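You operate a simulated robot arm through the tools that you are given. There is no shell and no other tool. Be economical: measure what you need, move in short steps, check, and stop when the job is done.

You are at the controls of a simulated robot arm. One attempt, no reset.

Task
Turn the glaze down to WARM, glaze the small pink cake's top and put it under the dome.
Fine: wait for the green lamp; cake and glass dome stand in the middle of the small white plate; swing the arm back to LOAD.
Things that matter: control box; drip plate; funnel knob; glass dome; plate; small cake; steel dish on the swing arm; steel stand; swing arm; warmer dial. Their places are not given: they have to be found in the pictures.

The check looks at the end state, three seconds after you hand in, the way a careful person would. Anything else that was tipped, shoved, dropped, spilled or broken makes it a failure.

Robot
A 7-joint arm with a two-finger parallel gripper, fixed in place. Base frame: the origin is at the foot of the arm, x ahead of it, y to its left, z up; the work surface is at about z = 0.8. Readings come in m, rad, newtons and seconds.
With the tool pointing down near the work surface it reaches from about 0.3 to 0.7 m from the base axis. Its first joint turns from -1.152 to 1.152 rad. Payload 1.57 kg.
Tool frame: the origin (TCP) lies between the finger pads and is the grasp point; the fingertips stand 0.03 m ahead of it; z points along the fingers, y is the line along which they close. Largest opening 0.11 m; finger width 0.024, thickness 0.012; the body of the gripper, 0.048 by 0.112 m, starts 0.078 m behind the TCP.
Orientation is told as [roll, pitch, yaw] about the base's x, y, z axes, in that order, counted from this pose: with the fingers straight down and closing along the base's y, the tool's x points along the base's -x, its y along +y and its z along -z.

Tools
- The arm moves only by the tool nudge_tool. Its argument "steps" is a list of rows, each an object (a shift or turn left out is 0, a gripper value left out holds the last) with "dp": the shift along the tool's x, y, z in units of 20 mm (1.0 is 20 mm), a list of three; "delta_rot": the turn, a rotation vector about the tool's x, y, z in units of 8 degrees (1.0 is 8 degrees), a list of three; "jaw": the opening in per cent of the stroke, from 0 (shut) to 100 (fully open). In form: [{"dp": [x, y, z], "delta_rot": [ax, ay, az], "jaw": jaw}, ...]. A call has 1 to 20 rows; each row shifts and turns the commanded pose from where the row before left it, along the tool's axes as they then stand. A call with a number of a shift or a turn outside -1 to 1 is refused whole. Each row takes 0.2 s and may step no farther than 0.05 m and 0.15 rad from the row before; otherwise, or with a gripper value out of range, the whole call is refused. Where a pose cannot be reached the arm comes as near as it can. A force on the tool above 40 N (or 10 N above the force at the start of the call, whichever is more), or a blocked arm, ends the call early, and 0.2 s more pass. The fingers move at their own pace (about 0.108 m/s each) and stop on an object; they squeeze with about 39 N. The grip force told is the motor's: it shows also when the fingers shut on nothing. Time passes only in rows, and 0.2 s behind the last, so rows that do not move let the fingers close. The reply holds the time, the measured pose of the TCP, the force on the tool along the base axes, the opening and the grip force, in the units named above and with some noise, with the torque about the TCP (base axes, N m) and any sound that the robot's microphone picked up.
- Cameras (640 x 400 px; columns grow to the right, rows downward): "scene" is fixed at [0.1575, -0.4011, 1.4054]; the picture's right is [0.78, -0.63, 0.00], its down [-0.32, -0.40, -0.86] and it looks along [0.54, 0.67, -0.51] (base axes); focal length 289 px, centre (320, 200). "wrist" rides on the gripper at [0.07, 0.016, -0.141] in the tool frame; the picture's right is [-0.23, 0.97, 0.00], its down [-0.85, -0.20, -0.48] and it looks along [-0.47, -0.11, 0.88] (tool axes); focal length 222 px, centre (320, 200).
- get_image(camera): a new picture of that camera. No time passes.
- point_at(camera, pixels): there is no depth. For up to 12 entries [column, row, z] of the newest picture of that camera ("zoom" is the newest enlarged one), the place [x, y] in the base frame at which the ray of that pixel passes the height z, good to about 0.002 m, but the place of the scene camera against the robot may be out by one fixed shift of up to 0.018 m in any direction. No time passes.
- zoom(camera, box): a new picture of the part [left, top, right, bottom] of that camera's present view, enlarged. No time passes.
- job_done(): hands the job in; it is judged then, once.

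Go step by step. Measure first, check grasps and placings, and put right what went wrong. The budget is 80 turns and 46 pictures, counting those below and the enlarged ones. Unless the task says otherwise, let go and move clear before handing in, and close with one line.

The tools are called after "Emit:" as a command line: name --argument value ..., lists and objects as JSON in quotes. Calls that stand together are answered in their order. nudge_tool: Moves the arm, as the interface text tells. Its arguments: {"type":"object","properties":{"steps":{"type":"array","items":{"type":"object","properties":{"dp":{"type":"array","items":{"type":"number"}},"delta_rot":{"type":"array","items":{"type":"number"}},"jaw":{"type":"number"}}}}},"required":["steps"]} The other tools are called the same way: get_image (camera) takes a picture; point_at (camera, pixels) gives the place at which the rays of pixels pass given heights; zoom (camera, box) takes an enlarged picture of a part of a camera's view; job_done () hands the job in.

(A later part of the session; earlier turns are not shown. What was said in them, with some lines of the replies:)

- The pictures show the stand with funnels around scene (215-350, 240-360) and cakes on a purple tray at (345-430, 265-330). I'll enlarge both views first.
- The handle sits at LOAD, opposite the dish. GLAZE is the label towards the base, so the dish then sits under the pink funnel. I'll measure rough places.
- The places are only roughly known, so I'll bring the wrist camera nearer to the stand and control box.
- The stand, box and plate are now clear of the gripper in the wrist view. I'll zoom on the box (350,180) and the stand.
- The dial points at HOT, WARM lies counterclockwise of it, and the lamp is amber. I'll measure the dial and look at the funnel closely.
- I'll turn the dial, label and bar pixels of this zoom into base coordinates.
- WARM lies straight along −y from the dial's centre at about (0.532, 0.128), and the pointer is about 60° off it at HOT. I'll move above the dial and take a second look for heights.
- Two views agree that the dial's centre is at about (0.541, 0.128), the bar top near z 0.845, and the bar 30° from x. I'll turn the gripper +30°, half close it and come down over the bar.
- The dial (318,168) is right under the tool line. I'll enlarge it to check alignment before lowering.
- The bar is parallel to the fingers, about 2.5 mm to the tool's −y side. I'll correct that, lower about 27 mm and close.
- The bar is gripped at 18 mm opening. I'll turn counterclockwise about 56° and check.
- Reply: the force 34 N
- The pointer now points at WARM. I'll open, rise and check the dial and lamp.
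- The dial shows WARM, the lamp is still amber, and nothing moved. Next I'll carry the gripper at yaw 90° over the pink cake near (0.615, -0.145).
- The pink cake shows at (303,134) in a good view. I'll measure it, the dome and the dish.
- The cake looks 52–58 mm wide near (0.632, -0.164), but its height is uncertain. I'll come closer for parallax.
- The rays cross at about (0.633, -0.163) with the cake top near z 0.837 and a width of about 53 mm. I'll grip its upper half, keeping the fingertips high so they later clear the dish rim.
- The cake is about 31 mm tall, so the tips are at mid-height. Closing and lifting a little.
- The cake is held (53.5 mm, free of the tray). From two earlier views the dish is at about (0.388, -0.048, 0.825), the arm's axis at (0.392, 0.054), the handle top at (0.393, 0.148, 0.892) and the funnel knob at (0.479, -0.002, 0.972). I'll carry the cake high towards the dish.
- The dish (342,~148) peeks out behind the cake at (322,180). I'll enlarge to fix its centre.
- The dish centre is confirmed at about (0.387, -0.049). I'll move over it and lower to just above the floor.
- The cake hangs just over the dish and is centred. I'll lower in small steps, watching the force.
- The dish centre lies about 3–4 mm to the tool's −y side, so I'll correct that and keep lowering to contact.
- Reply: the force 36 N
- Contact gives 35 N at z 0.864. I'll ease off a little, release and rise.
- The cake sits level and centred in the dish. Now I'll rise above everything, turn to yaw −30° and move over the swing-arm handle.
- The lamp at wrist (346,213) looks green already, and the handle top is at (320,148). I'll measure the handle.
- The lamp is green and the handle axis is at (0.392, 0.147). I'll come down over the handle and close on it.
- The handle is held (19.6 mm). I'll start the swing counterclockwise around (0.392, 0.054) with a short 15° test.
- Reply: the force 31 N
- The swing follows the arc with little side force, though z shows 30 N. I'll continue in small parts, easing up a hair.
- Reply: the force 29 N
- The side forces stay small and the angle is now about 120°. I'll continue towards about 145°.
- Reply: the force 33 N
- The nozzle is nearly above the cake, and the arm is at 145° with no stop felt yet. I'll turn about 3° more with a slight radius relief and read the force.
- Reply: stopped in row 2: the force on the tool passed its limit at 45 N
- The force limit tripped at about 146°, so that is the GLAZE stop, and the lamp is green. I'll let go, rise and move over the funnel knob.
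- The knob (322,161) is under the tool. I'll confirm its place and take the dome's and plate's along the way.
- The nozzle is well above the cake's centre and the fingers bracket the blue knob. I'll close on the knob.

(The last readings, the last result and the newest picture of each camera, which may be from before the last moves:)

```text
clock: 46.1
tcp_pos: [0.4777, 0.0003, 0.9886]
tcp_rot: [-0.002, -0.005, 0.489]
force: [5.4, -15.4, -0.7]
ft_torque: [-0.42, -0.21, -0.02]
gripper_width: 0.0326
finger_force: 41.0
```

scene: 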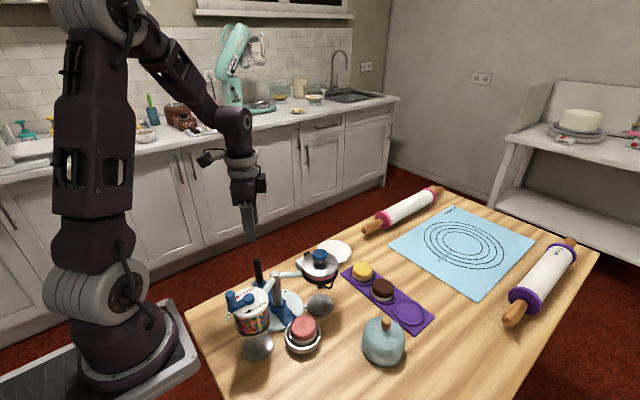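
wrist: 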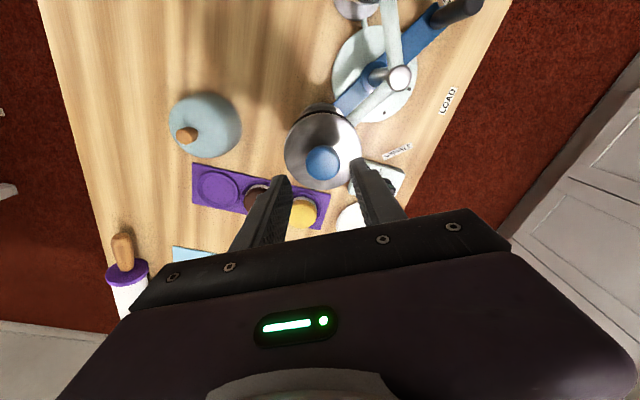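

The knob is held at 32.6 mm. I'll test with a tiny 1 mm lift and read the force.

Emit:
nudge_tool --steps '[{"dp": [0, 0, -0.06]}]'

```text
clock: 46.5
tcp_pos: [0.4794, -0.0012, 0.9888]
tcp_rot: [0.001, -0.004, 0.483]
force: [13.2, -20.0, -27.2]
ft_torque: [0.1, -0.92, -0.04]
gripper_width: 0.033
finger_force: 41.0
```

The lift meets a stiff −27 N. I'll go back and test a light press.

Emit:
nudge_tool --steps '[{"dp": [0, 0, 0.06]}, {"dp": [0, 0, 0.06]}]'

```text
clock: 47.1
tcp_pos: [0.4788, -0.0003, 0.9885]
tcp_rot: [0.0, -0.006, 0.485]
force: [10.8, -28.4, 0.2]
ft_torque: [-0.71, -0.26, 0.1]
gripper_width: 0.0332
finger_force: 41.2
```

Pressing gave nothing yet, but there is a side load from being off-centre. I'll relieve that and press another millimetre.

Emit:
nudge_tool --steps '[{"dp": [0, -0.05, 0]}, {"dp": [0, 0, 0.05]}, {}]'

```text
clock: 47.9
tcp_pos: [0.4787, -0.0009, 0.9859]
tcp_rot: [0.001, -0.004, 0.489]
force: [12.1, -23.0, 1.3]
ft_torque: [-0.67, 0.23, -0.08]
gripper_width: 0.0331
finger_force: 41.0
```

Downward motion meets no resistance. I'll press 2 mm more in small rows.

Emit:
nudge_tool --steps '[{"dp": [0.02, -0.04, 0.05]}, {"dp": [0, 0, 0.05]}, {}]'

Emit:
zoom --camera "scene" --box '[280, 220, 360, 320]'

```text
clock: 48.7
tcp_pos: [0.4791, -0.0007, 0.9831]
tcp_rot: [0.004, -0.004, 0.486]
force: [7.3, -9.0, 1.1]
ft_torque: [0.23, -0.69, 0.08]
gripper_width: 0.033
finger_force: 41.4
```

```text
4.00 times, centred on (320, 270) of scene
```

zoom: 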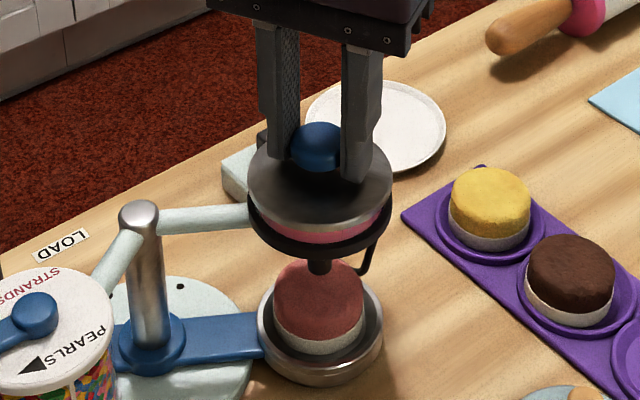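

The knob has gone down about 5 mm with the gripper, so this is a push knob. I'll keep pressing in small rows, watching force and sound.

Emit:
nudge_tool --steps '[{"dp": [0.0, -0.02, 0.1]}, {"dp": [0, 0, 0.1]}, {}]'

```text
clock: 49.5
tcp_pos: [0.4785, -0.0001, 0.9799]
tcp_rot: [0.003, -0.007, 0.485]
force: [16.0, -0.1, 2.5]
ft_torque: [-0.18, -0.03, 0.04]
gripper_width: 0.0329
finger_force: 41.5
```

Emit:
nudge_tool --steps '[{"dp": [0.0, 0, 0.1]}, {"dp": [0, 0, 0.1]}, {}]'

```text
clock: 50.0
tcp_pos: [0.4777, -0.0009, 0.9795]
tcp_rot: [0.001, -0.009, 0.487]
force: [-2.8, -0.4, 3.7]
ft_torque: [0.19, -0.17, 0.0]
gripper_width: 0.0331
finger_force: 41.4
heard: click
stopped in row 2: the force on the tool passed its limit at 49 N (the readings are from after the stop); the commanded pose is now the measured one
```

A click was heard at the end of the stroke. I'll check the cake's top.

Emit:
zoom --camera "scene" --box '[295, 250, 345, 320]'

```text
5.71 times, centred on (320, 285) of scene
```

zoom: 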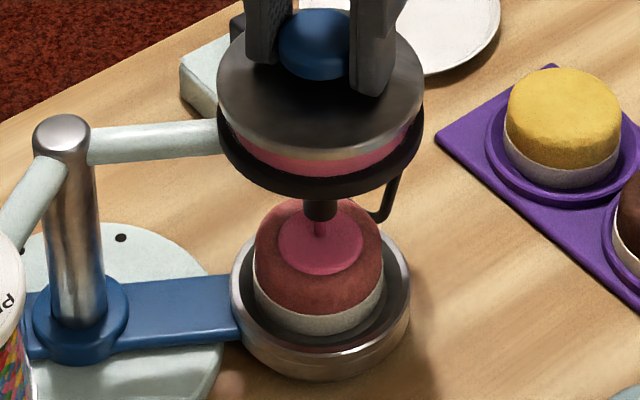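

Glaze is flowing: a puddle covers about two thirds of the top's width. I'll lift the knob straight away so it does not overflow, then look.

Emit:
nudge_tool --steps '[{"dp": [0, 0, -0.3]}]'

Emit:
zoom --camera "scene" --box '[295, 250, 345, 320]'

```text
clock: 50.4
tcp_pos: [0.4785, -0.0018, 0.986]
tcp_rot: [-0.001, -0.009, 0.487]
force: [1.6, 0.6, 1.0]
ft_torque: [-0.27, 0.46, -0.04]
gripper_width: 0.033
finger_force: 41.3
```

```text
5.71 times, centred on (320, 285) of scene
```

zoom: 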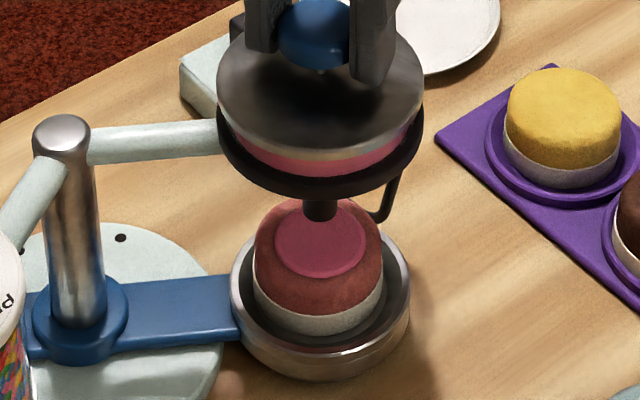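

The flow stopped cleanly and the glaze covers about half of the top's area. I'll give a short second press and release within one call.

Emit:
nudge_tool --steps '[{"dp": [0, 0, 0.35]}, {"dp": [0, 0, -0.35]}]'

Emit:
zoom --camera "scene" --box '[295, 250, 345, 320]'

```text
clock: 51.0
tcp_pos: [0.4785, -0.0001, 0.9856]
tcp_rot: [-0.002, -0.011, 0.486]
force: [10.1, -3.3, 1.3]
ft_torque: [-0.27, -0.01, 0.06]
gripper_width: 0.0332
finger_force: 41.2
heard: click
```

```text
5.71 times, centred on (320, 285) of scene
```

zoom: 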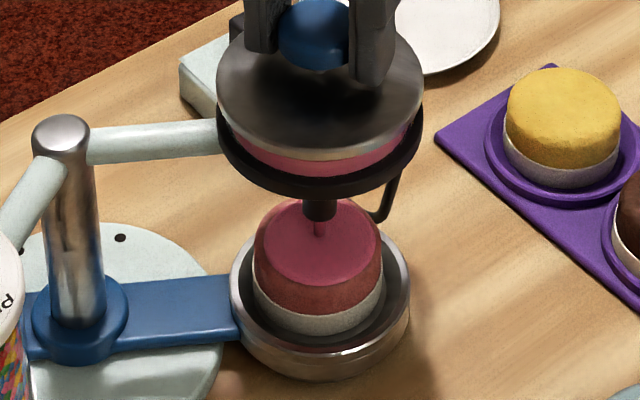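

The glaze now covers nearly the whole top (pixels 264–382 of 254–382), with only the tail of the stream falling. I'll let the knob up, release and rise.

Emit:
nudge_tool --steps '[{"dp": [0, 0, -0.1]}, {"jaw": 50}, {}, {"dp": [0, 0, -0.8]}, {"dp": [0, 0, -0.8]}, {"dp": [0, 0, -0.8]}, {"dp": [0.524, 0.941, 0]}, {"dp": [0.524, 0.941, 0]}, {"dp": [0.524, 0.941, 0]}, {"dp": [0.524, 0.941, 0]}, {"dp": [0.524, 0.941, 0]}, {"dp": [0.524, 0.941, 0]}, {"dp": [0.524, 0.941, 0]}, {"dp": [0.524, 0.941, 0]}, {"dp": [0.524, 0.941, 0]}]'

Emit:
zoom --camera "scene" --box '[295, 250, 345, 320]'

```text
clock: 54.2
tcp_pos: [0.3163, 0.1037, 1.0354]
tcp_rot: [0.0, -0.008, 0.485]
force: [-0.9, -0.1, 0.2]
ft_torque: [0.0, -0.01, 0.02]
gripper_width: 0.0552
finger_force: 0.0
```

```text
5.71 times, centred on (320, 285) of scene
```

zoom: 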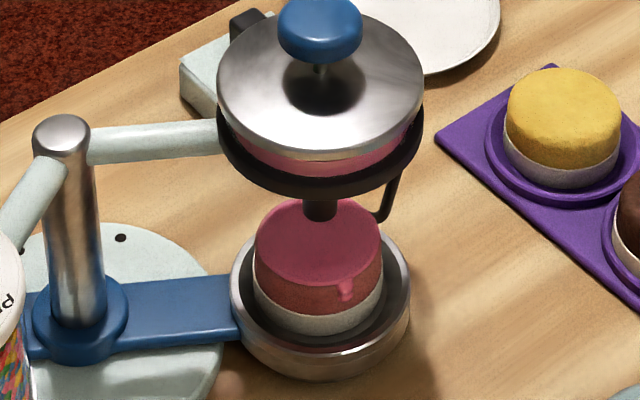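

The top is fully glazed, with one small drip on the side, and the knob sprang back. I'll go down on the handle and close.

Emit:
nudge_tool --steps '[{"dp": [0, 0.07, 1]}, {"dp": [0, 0, 1]}, {"dp": [0, 0, 1]}, {"dp": [0, 0, 1]}, {"dp": [0, 0, 1]}, {"dp": [0, 0, 1]}, {"dp": [0, 0, 1]}, {"dp": [0, 0, 1]}, {"jaw": 0}, {}, {}]'

```text
clock: 56.6
tcp_pos: [0.3154, 0.1055, 0.8734]
tcp_rot: [-0.001, -0.009, 0.486]
force: [1.6, -2.7, -21.7]
ft_torque: [0.45, -0.53, 0.03]
gripper_width: 0.0195
finger_force: 33.3
```

The handle is gripped. I'll swing back clockwise in steps of 5°.

Emit:
nudge_tool --steps '[{"dp": [-0.36, 0.173, 0.02], "delta_rot": [0, 0, 0.625]}, {"dp": [-0.36, 0.173, 0], "delta_rot": [0, 0, 0.625]}, {"dp": [-0.36, 0.173, 0], "delta_rot": [0, 0, 0.625]}, {"dp": [-0.36, 0.173, 0], "delta_rot": [0, 0, 0.625]}, {"dp": [-0.36, 0.173, 0], "delta_rot": [0, 0, 0.625]}, {}]'

```text
clock: 58.0
tcp_pos: [0.3446, 0.1339, 0.8734]
tcp_rot: [0.003, -0.009, 0.048]
force: [1.1, -2.5, 18.9]
ft_torque: [-1.57, 1.03, -0.03]
gripper_width: 0.0191
finger_force: 32.1
```

On the arc at 121° with little side force. Six more steps to LOAD.

Emit:
nudge_tool --steps '[{"dp": [-0.36, 0.17, -0.01], "delta_rot": [0, 0, 0.625]}, {"dp": [-0.36, 0.17, 0], "delta_rot": [0, 0, 0.625]}, {"dp": [-0.36, 0.17, 0], "delta_rot": [0, 0, 0.625]}, {"dp": [-0.36, 0.17, 0], "delta_rot": [0, 0, 0.625]}, {"dp": [-0.36, 0.17, 0], "delta_rot": [0, 0, 0.625]}, {"dp": [-0.36, 0.17, 0], "delta_rot": [0, 0, 0.625]}, {}]'

```text
clock: 59.6
tcp_pos: [0.3907, 0.1451, 0.8756]
tcp_rot: [0.008, -0.005, -0.474]
force: [0.8, -10.3, 13.0]
ft_torque: [-1.37, 1.77, 0.02]
gripper_width: 0.0193
finger_force: 33.1
```

Nearly at LOAD, about 2 mm short. I'll finish that, release, rise and turn back to yaw 45°.

Emit:
nudge_tool --steps '[{"dp": [-0.09, 0.045, 0], "delta_rot": [0, 0, 0.15]}, {}, {"jaw": 50}, {}, {"dp": [0, 0, -1]}, {"dp": [0, 0, -1]}, {"dp": [0, 0, -1]}, {"dp": [0, 0, -1]}, {"dp": [0, 0, -1]}, {"dp": [0, 0, -1]}, {"dp": [0, 0, -1]}, {"dp": [0, 0, -0.5], "delta_rot": [0, 0, -1]}, {"delta_rot": [0, 0, -1]}, {"delta_rot": [0, 0, -1]}, {"delta_rot": [0, 0, -1]}, {"delta_rot": [0, 0, -1]}, {"delta_rot": [0, 0, -1]}, {"delta_rot": [0, 0, -1]}, {"delta_rot": [0, 0, -1]}, {"delta_rot": [0, 0, -1], "jaw": 76}]'

Emit:
nudge_tool --steps '[{"dp": [0.7, -0.7, 0]}, {"dp": [0.7, -0.7, 0]}, {"dp": [0.7, -0.7, 0]}, {"dp": [0.7, -0.7, 0]}, {"dp": [0.7, -0.7, 0]}, {"dp": [0.7, -0.7, 0]}, {"dp": [0.7, -0.7, 0]}, {"dp": [0.7, -0.7, 0]}, {"dp": [0.7, -0.7, 0]}, {"dp": [0.7, -0.7, 0]}]'

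```text
clock: 63.8
tcp_pos: [0.3919, 0.1464, 1.0254]
tcp_rot: [-0.005, -0.008, 0.765]
force: [-0.4, 0.8, -0.3]
ft_torque: [0.02, 0.0, -0.01]
gripper_width: 0.0841
finger_force: 0.1
```

```text
clock: 66.0
tcp_pos: [0.3872, -0.0499, 1.0252]
tcp_rot: [-0.002, -0.007, 0.762]
force: [-0.7, 0.4, 0.1]
ft_torque: [-0.01, 0.0, 0.0]
gripper_width: 0.0835
finger_force: 0.1
```

I'm over the dish. I'll go down to the same height as at release, close on the cake and lift.

Emit:
nudge_tool --steps '[{"dp": [-0.04, -0.25, 1]}, {"dp": [0, 0, 1]}, {"dp": [0, 0, 1]}, {"dp": [0, 0, 1]}, {"dp": [0, 0, 1]}, {"dp": [0, 0, 1]}, {"dp": [0, 0, 1]}, {"dp": [0, 0, 0.9]}, {"jaw": 0}, {}, {}]'

Emit:
nudge_tool --steps '[{"dp": [0, 0, -0.5]}, {"dp": [0, 0, -1]}, {"dp": [0, 0, -1]}, {"dp": [0, 0, -1]}, {"dp": [0, 0, -1]}, {"dp": [0, 0, -1]}, {"dp": [0, 0, -1]}, {"dp": [0, 0, -1]}, {"dp": [0, 0, -0.5]}]'

```text
clock: 68.4
tcp_pos: [0.3919, -0.0544, 0.8658]
tcp_rot: [-0.003, -0.009, 0.763]
force: [-0.4, 0.2, 0.0]
ft_torque: [0.0, -0.01, 0.0]
gripper_width: 0.0538
finger_force: 38.9
```

```text
clock: 70.4
tcp_pos: [0.3887, -0.0566, 1.0258]
tcp_rot: [-0.004, -0.009, 0.763]
force: [0.2, -0.6, 0.2]
ft_torque: [-0.01, -0.02, 0.01]
gripper_width: 0.054
finger_force: 38.7
```

The cake is lifted (54 mm). I'll carry it round the −y side of the funnel towards the plate, staying high.

Emit:
nudge_tool --steps '[{"dp": [0.63, -0.66, 0]}, {"dp": [0.63, -0.66, 0]}, {"dp": [0.63, -0.66, 0]}, {"dp": [-0.874, -0.836, 0]}, {"dp": [-0.874, -0.836, 0]}, {"dp": [-0.874, -0.836, 0]}, {"dp": [-0.874, -0.836, 0]}, {"dp": [-0.874, -0.836, 0]}, {"dp": [-0.874, -0.836, 0]}, {"dp": [-0.874, -0.836, 0]}, {"dp": [-0.874, -0.836, 0]}, {"dp": [-0.874, -0.836, 0]}, {"dp": [-0.874, -0.836, 0]}, {"dp": [-0.874, -0.836, 0]}]'

Emit:
nudge_tool --steps '[{"dp": [-0.88, 0.92, 0]}, {"dp": [-0.88, 0.92, 0]}, {"dp": [-0.88, 0.92, 0]}, {"dp": [-0.88, 0.92, 0]}, {"dp": [-0.88, 0.92, 0]}, {"dp": [-0.88, 0.92, 0]}, {"dp": [-0.88, 0.92, 0]}, {"dp": [-0.88, 0.92, 0]}, {"dp": [-0.88, 0.92, 0]}, {"dp": [-0.88, 0.92, 0]}]'

Emit:
get_image --camera "wrist"

```text
clock: 73.4
tcp_pos: [0.6578, -0.1117, 1.0313]
tcp_rot: [-0.001, -0.006, 0.763]
force: [-1.1, 0.4, 0.5]
ft_torque: [0.02, -0.01, 0.0]
gripper_width: 0.0538
finger_force: 38.4
```

```text
clock: 75.6
tcp_pos: [0.6576, 0.1456, 1.0334]
tcp_rot: [-0.001, -0.006, 0.762]
force: [-1.1, -0.2, -0.5]
ft_torque: [0.0, -0.01, -0.02]
gripper_width: 0.0539
finger_force: 39.0
```

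```text
3 pictures are left
```

wrist: 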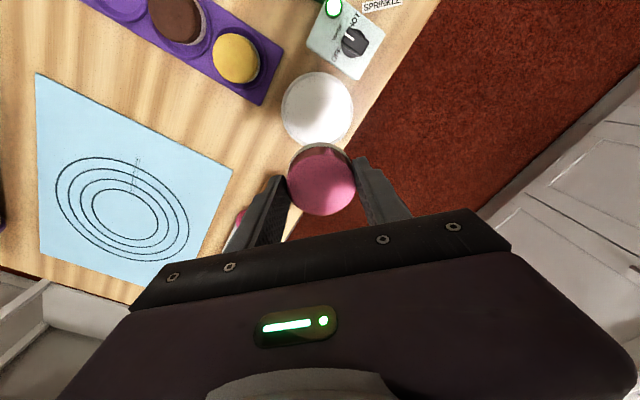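

The plate is clear in view: left 281, right 354, top 71, bottom about 146. I'll measure its centre.

Emit:
point_at --camera "wrist" --pixels '[[318, 108, 0.81], [318, 108, 0.805], [281, 108, 0.808], [354, 108, 0.808], [318, 71, 0.808], [317, 145, 0.808], [290, 83, 0.808], [345, 85, 0.808], [290, 132, 0.808]]'

```text
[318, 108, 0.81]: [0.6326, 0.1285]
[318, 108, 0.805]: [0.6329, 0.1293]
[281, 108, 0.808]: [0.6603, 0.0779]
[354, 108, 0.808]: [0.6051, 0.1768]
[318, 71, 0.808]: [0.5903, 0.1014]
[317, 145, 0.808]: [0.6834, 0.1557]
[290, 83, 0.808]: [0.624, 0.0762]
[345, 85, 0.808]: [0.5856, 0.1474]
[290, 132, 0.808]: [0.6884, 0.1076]
```

The circle fit gives the plate centre at (0.637, 0.129), radius about 56 mm. I'll place the cake there, compensating its 2 mm offset in the grip.

Emit:
nudge_tool --steps '[{"dp": [0.6, 0.04, 0]}, {"dp": [0.61, 0.04, 0]}, {"dp": [0, 0, 1]}, {"dp": [0, 0, 1]}, {"dp": [0, 0, 1]}, {"dp": [0, 0, 1]}, {"dp": [0, 0, 1]}, {"dp": [0, 0, 1]}, {"dp": [0, 0, 1]}, {"dp": [0, 0, 0.8]}, {"dp": [0, 0, 0.3]}]'

```text
clock: 78.0
tcp_pos: [0.6401, 0.1307, 0.8681]
tcp_rot: [-0.001, -0.007, 0.762]
force: [0.5, 0.1, 0.4]
ft_torque: [0.01, 0.01, 0.0]
gripper_width: 0.0539
finger_force: 38.4
```

Emit:
nudge_tool --steps '[{"dp": [0, 0, 0.2]}, {"dp": [0, 0, 0.15]}, {"dp": [0, 0, 0.1]}]'

```text
clock: 78.8
tcp_pos: [0.6419, 0.1296, 0.8566]
tcp_rot: [-0.004, -0.009, 0.763]
force: [-0.5, -0.5, -0.5]
ft_torque: [0.0, -0.02, -0.01]
gripper_width: 0.0537
finger_force: 38.5
```

No contact yet at 0.857. I'll lower on in 1.5 mm steps.

Emit:
nudge_tool --steps '[{"dp": [0.03, 0, 0.08]}, {"dp": [0, 0, 0.08]}]'

```text
clock: 79.4
tcp_pos: [0.6392, 0.1282, 0.8549]
tcp_rot: [-0.004, -0.01, 0.762]
force: [0.6, -1.0, 0.0]
ft_torque: [0.02, 0.03, 0.02]
gripper_width: 0.0537
finger_force: 38.9
```

Emit:
nudge_tool --steps '[{"dp": [0, 0, 0.07]}, {"dp": [0, 0, 0.07]}]'

```text
clock: 80.0
tcp_pos: [0.6391, 0.1311, 0.8517]
tcp_rot: [-0.002, -0.008, 0.762]
force: [-0.9, 0.4, -1.1]
ft_torque: [0.0, 0.01, 0.01]
gripper_width: 0.0539
finger_force: 38.8
```

Emit:
nudge_tool --steps '[{"dp": [0, 0, 0.07]}, {"dp": [0, 0, 0.07]}]'

```text
clock: 80.6
tcp_pos: [0.6404, 0.1304, 0.85]
tcp_rot: [-0.003, -0.009, 0.763]
force: [-4.2, -1.9, 13.9]
ft_torque: [0.13, 0.33, 0.04]
gripper_width: 0.0538
finger_force: 38.9
```

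Contact (14 N) at 0.850: the cake stands on the plate. I'll release and rise.

Emit:
nudge_tool --steps '[{"dp": [0, 0, -0.03]}, {"jaw": 76}, {}, {"dp": [0, 0, -0.5]}, {"dp": [0, 0, -1]}, {"dp": [0, 0, -1]}, {"dp": [0, 0, -1]}, {"dp": [0, 0, -1]}, {"dp": [0, 0, -1]}, {"dp": [0, 0, -1]}]'

```text
clock: 82.8
tcp_pos: [0.6386, 0.1294, 0.9824]
tcp_rot: [-0.001, -0.007, 0.762]
force: [0.6, 0.2, -0.1]
ft_torque: [-0.02, -0.02, 0.01]
gripper_width: 0.0835
finger_force: 0.1
```

The cake is placed. Now to the dome, whose knob the earlier rays place at about (0.516, -0.173) with its top near 0.885. I'll move there for a close look.

Emit:
nudge_tool --steps '[{"dp": [0.911, -0.953, 0]}, {"dp": [0.911, -0.953, 0]}, {"dp": [0.911, -0.953, 0]}, {"dp": [0.911, -0.953, 0]}, {"dp": [0.911, -0.953, 0]}, {"dp": [0.911, -0.953, 0]}, {"dp": [0.911, -0.953, 0]}, {"dp": [0.911, -0.953, 0]}, {"dp": [0.911, -0.953, 0]}, {"dp": [0.911, -0.953, 0]}, {"dp": [0.911, -0.953, 0]}, {"dp": [0.976, 0.933, 0]}, {"dp": [0.976, 0.933, 0]}, {"dp": [0.976, 0.933, 0]}, {"dp": [0.976, 0.933, 0], "jaw": 50}]'

Emit:
get_image --camera "wrist"

```text
clock: 86.0
tcp_pos: [0.5302, -0.1619, 0.9811]
tcp_rot: [-0.004, -0.01, 0.763]
force: [0.0, -0.8, -0.7]
ft_torque: [0.02, 0.06, 0.02]
gripper_width: 0.0552
finger_force: 0.1
```

```text
2 pictures are left
```

wrist: 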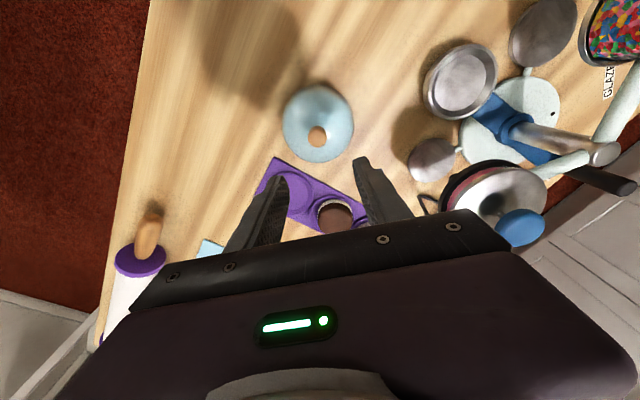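

The dome's knob is at (318,136) and its outline spans 281–354. I'll measure the centre.

Emit:
point_at --camera "wrist" --pixels '[[318, 136, 0.88], [318, 136, 0.885], [318, 136, 0.89], [318, 136, 0.87], [282, 122, 0.815], [354, 122, 0.815], [317, 85, 0.805], [318, 122, 0.83], [308, 136, 0.88], [328, 136, 0.88]]'

```text
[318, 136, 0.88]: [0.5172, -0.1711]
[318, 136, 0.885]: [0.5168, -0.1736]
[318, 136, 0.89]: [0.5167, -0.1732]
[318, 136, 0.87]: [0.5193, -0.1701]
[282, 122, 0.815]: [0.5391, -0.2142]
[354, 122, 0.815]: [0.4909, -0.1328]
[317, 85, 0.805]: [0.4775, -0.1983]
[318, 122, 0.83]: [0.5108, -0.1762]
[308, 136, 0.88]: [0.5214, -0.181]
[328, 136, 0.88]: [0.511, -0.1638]
```

The dome's axis is at (0.517, -0.173). I'll centre, lower so the tips reach about z 0.869, close on the knob and lift a bit.

Emit:
nudge_tool --steps '[{"dp": [0.87, 0.06, 0]}, {"dp": [0, 0, 1]}, {"dp": [0, 0, 1]}, {"dp": [0, 0, 1]}, {"dp": [0, 0, 0.7]}, {"dp": [0, 0, 0.4]}, {"jaw": 0}, {}, {}]'

```text
clock: 88.0
tcp_pos: [0.5179, -0.172, 0.8961]
tcp_rot: [-0.003, -0.009, 0.763]
force: [0.3, -0.6, 0.6]
ft_torque: [0.04, 0.0, 0.0]
gripper_width: 0.0185
finger_force: 32.4
```

The knob is gripped (18.5 mm). I'll lift straight up and carry the dome along x 0.64 towards the plate.

Emit:
nudge_tool --steps '[{"dp": [0, 0, -0.3]}, {"dp": [0, 0, -0.7]}, {"dp": [0, 0, -1]}, {"dp": [0, 0, -1]}, {"dp": [0, 0, -1]}, {"dp": [0, 0, -1]}, {"dp": [0, 0, -1]}]'

Emit:
nudge_tool --steps '[{"dp": [-0.874, -0.836, 0]}, {"dp": [-0.874, -0.836, 0]}, {"dp": [-0.874, -0.836, 0]}, {"dp": [-0.874, -0.836, 0]}, {"dp": [-0.874, -0.836, 0]}, {"dp": [-0.948, 0.991, 0]}, {"dp": [-0.948, 0.991, 0]}, {"dp": [-0.948, 0.991, 0]}, {"dp": [-0.948, 0.991, 0]}, {"dp": [-0.948, 0.991, 0]}, {"dp": [-0.948, 0.991, 0]}, {"dp": [-0.948, 0.991, 0]}, {"dp": [-0.948, 0.991, 0]}, {"dp": [-0.948, 0.991, 0]}, {"dp": [-0.948, 0.991, 0]}, {"dp": [-0.948, 0.991, 0]}, {}]'

```text
clock: 89.6
tcp_pos: [0.5175, -0.1726, 1.0184]
tcp_rot: [-0.003, -0.009, 0.763]
force: [-0.2, 0.5, -1.3]
ft_torque: [0.02, 0.0, 0.0]
gripper_width: 0.0181
finger_force: 32.8
```

```text
clock: 93.2
tcp_pos: [0.637, 0.1301, 1.0199]
tcp_rot: [-0.002, -0.007, 0.763]
force: [0.0, -0.7, -0.5]
ft_torque: [0.01, -0.04, 0.0]
gripper_width: 0.0185
finger_force: 33.2
```

The dome is over the plate. I'll lower it to just above the cake and take a check picture.

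Emit:
nudge_tool --steps '[{"dp": [-0.05, -0.03, 1]}, {"dp": [0, 0, 1]}, {"dp": [0, 0, 1]}, {}]'

Emit:
zoom --camera "scene" --box '[250, 190, 410, 330]'

```text
clock: 94.2
tcp_pos: [0.6382, 0.1305, 0.9614]
tcp_rot: [-0.003, -0.007, 0.762]
force: [0.7, 0.5, -0.3]
ft_torque: [-0.03, 0.03, 0.02]
gripper_width: 0.0184
finger_force: 32.2
```

```text
2.86 times, centred on (330, 260) of scene
```

zoom: 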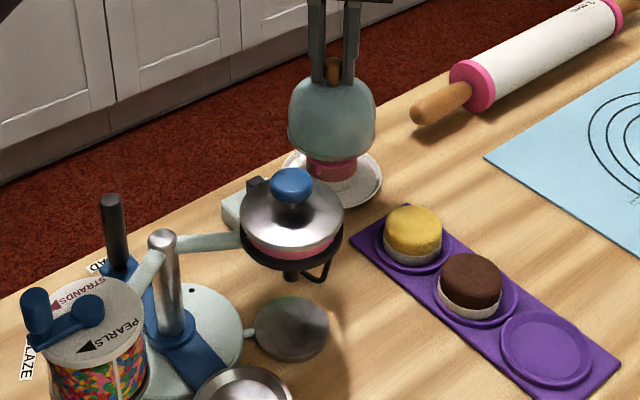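

Dome, cake and plate line up at zoom column 331–332. I'll lower on, with fine steps at the end.

Emit:
nudge_tool --steps '[{"dp": [0, 0, 0.8]}, {"dp": [0, 0, 0.8]}, {"dp": [0, 0, 0.6]}, {"dp": [0, 0, 0.3]}]'

Emit:
nudge_tool --steps '[{"dp": [0, 0, 0.06]}, {"dp": [0, 0, 0.06]}]'

```text
clock: 95.2
tcp_pos: [0.6403, 0.1296, 0.9098]
tcp_rot: [-0.003, -0.009, 0.764]
force: [-0.7, 0.4, -1.4]
ft_torque: [-0.05, -0.05, 0.0]
gripper_width: 0.0185
finger_force: 32.7
```

```text
clock: 95.8
tcp_pos: [0.6399, 0.1305, 0.9051]
tcp_rot: [-0.004, -0.008, 0.761]
force: [0.0, -0.2, -1.3]
ft_torque: [0.02, 0.0, -0.02]
gripper_width: 0.0183
finger_force: 32.9
```

Still free at 0.905. Continuing in 1 mm steps.

Emit:
nudge_tool --steps '[{"dp": [0, 0, 0.06]}, {"dp": [0, 0, 0.05]}]'

Emit:
nudge_tool --steps '[{"dp": [0, 0, 0.05]}]'

```text
clock: 96.4
tcp_pos: [0.6403, 0.1308, 0.9027]
tcp_rot: [-0.003, -0.008, 0.763]
force: [-0.5, -0.7, -0.9]
ft_torque: [-0.01, 0.01, 0.01]
gripper_width: 0.0184
finger_force: 32.9
```

```text
clock: 96.8
tcp_pos: [0.6407, 0.1302, 0.9036]
tcp_rot: [-0.003, -0.009, 0.763]
force: [0.4, 0.4, -1.3]
ft_torque: [0.01, -0.03, 0.01]
gripper_width: 0.0184
finger_force: 33.2
```

Emit:
nudge_tool --steps '[{"dp": [0.03, 0.02, 0.05]}, {}]'

Emit:
nudge_tool --steps '[{"dp": [0, 0, 0.05]}, {}]'

```text
clock: 97.4
tcp_pos: [0.6401, 0.1296, 0.903]
tcp_rot: [-0.005, -0.009, 0.764]
force: [1.4, 0.3, 7.0]
ft_torque: [-0.08, 0.12, 0.01]
gripper_width: 0.0185
finger_force: 32.4
```

```text
clock: 98.0
tcp_pos: [0.6413, 0.13, 0.9021]
tcp_rot: [-0.007, -0.01, 0.762]
force: [-0.1, -1.6, 25.5]
ft_torque: [-0.19, 0.4, 0.02]
gripper_width: 0.0184
finger_force: 32.2
```

Contact: 25 N, so the dome stands on the plate. I'll ease off, release and rise clear.

Emit:
nudge_tool --steps '[{"dp": [0, 0, -0.05]}, {"jaw": 50}, {}, {"dp": [0, 0, -0.6]}, {"dp": [0, 0, -1]}, {"dp": [0, 0, -1]}, {"dp": [0, 0, -1]}, {"dp": [0, 0, -1]}, {"dp": [0, 0, -1]}, {"dp": [0, 0, -1]}, {"dp": [0, 0, -1]}]'

Emit:
get_image --camera "scene"

```text
clock: 100.4
tcp_pos: [0.6403, 0.1321, 1.0529]
tcp_rot: [-0.002, -0.009, 0.763]
force: [0.3, 0.0, 0.1]
ft_torque: [0.04, 0.01, 0.0]
gripper_width: 0.0551
finger_force: 0.1
```

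```text
0 pictures are left
```

scene: 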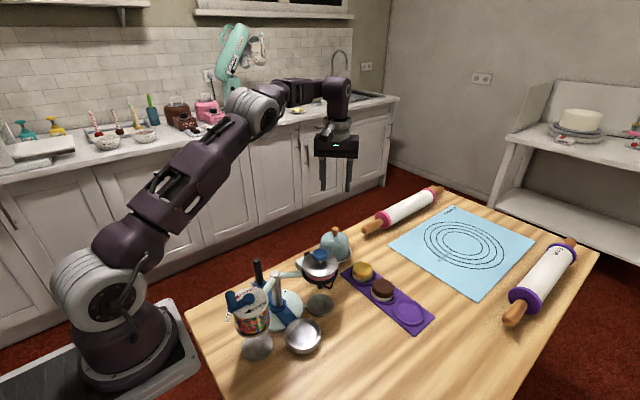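

The last picture shows the dome standing upright on the plate at (335,243), the arm back at LOAD with its empty dish at (303,337), and everything else in place. I'm handing in.

Emit:
job_done

```text
The job is handed in.
```

I turned the dial to WARM, waited for the green lamp, and glazed the top of the pink cake. The cake now stands in the middle of the small white plate under the dome, and the arm is back at LOAD. One small drip of glaze ran down the side of the cake; I saw none on the dish or the table.
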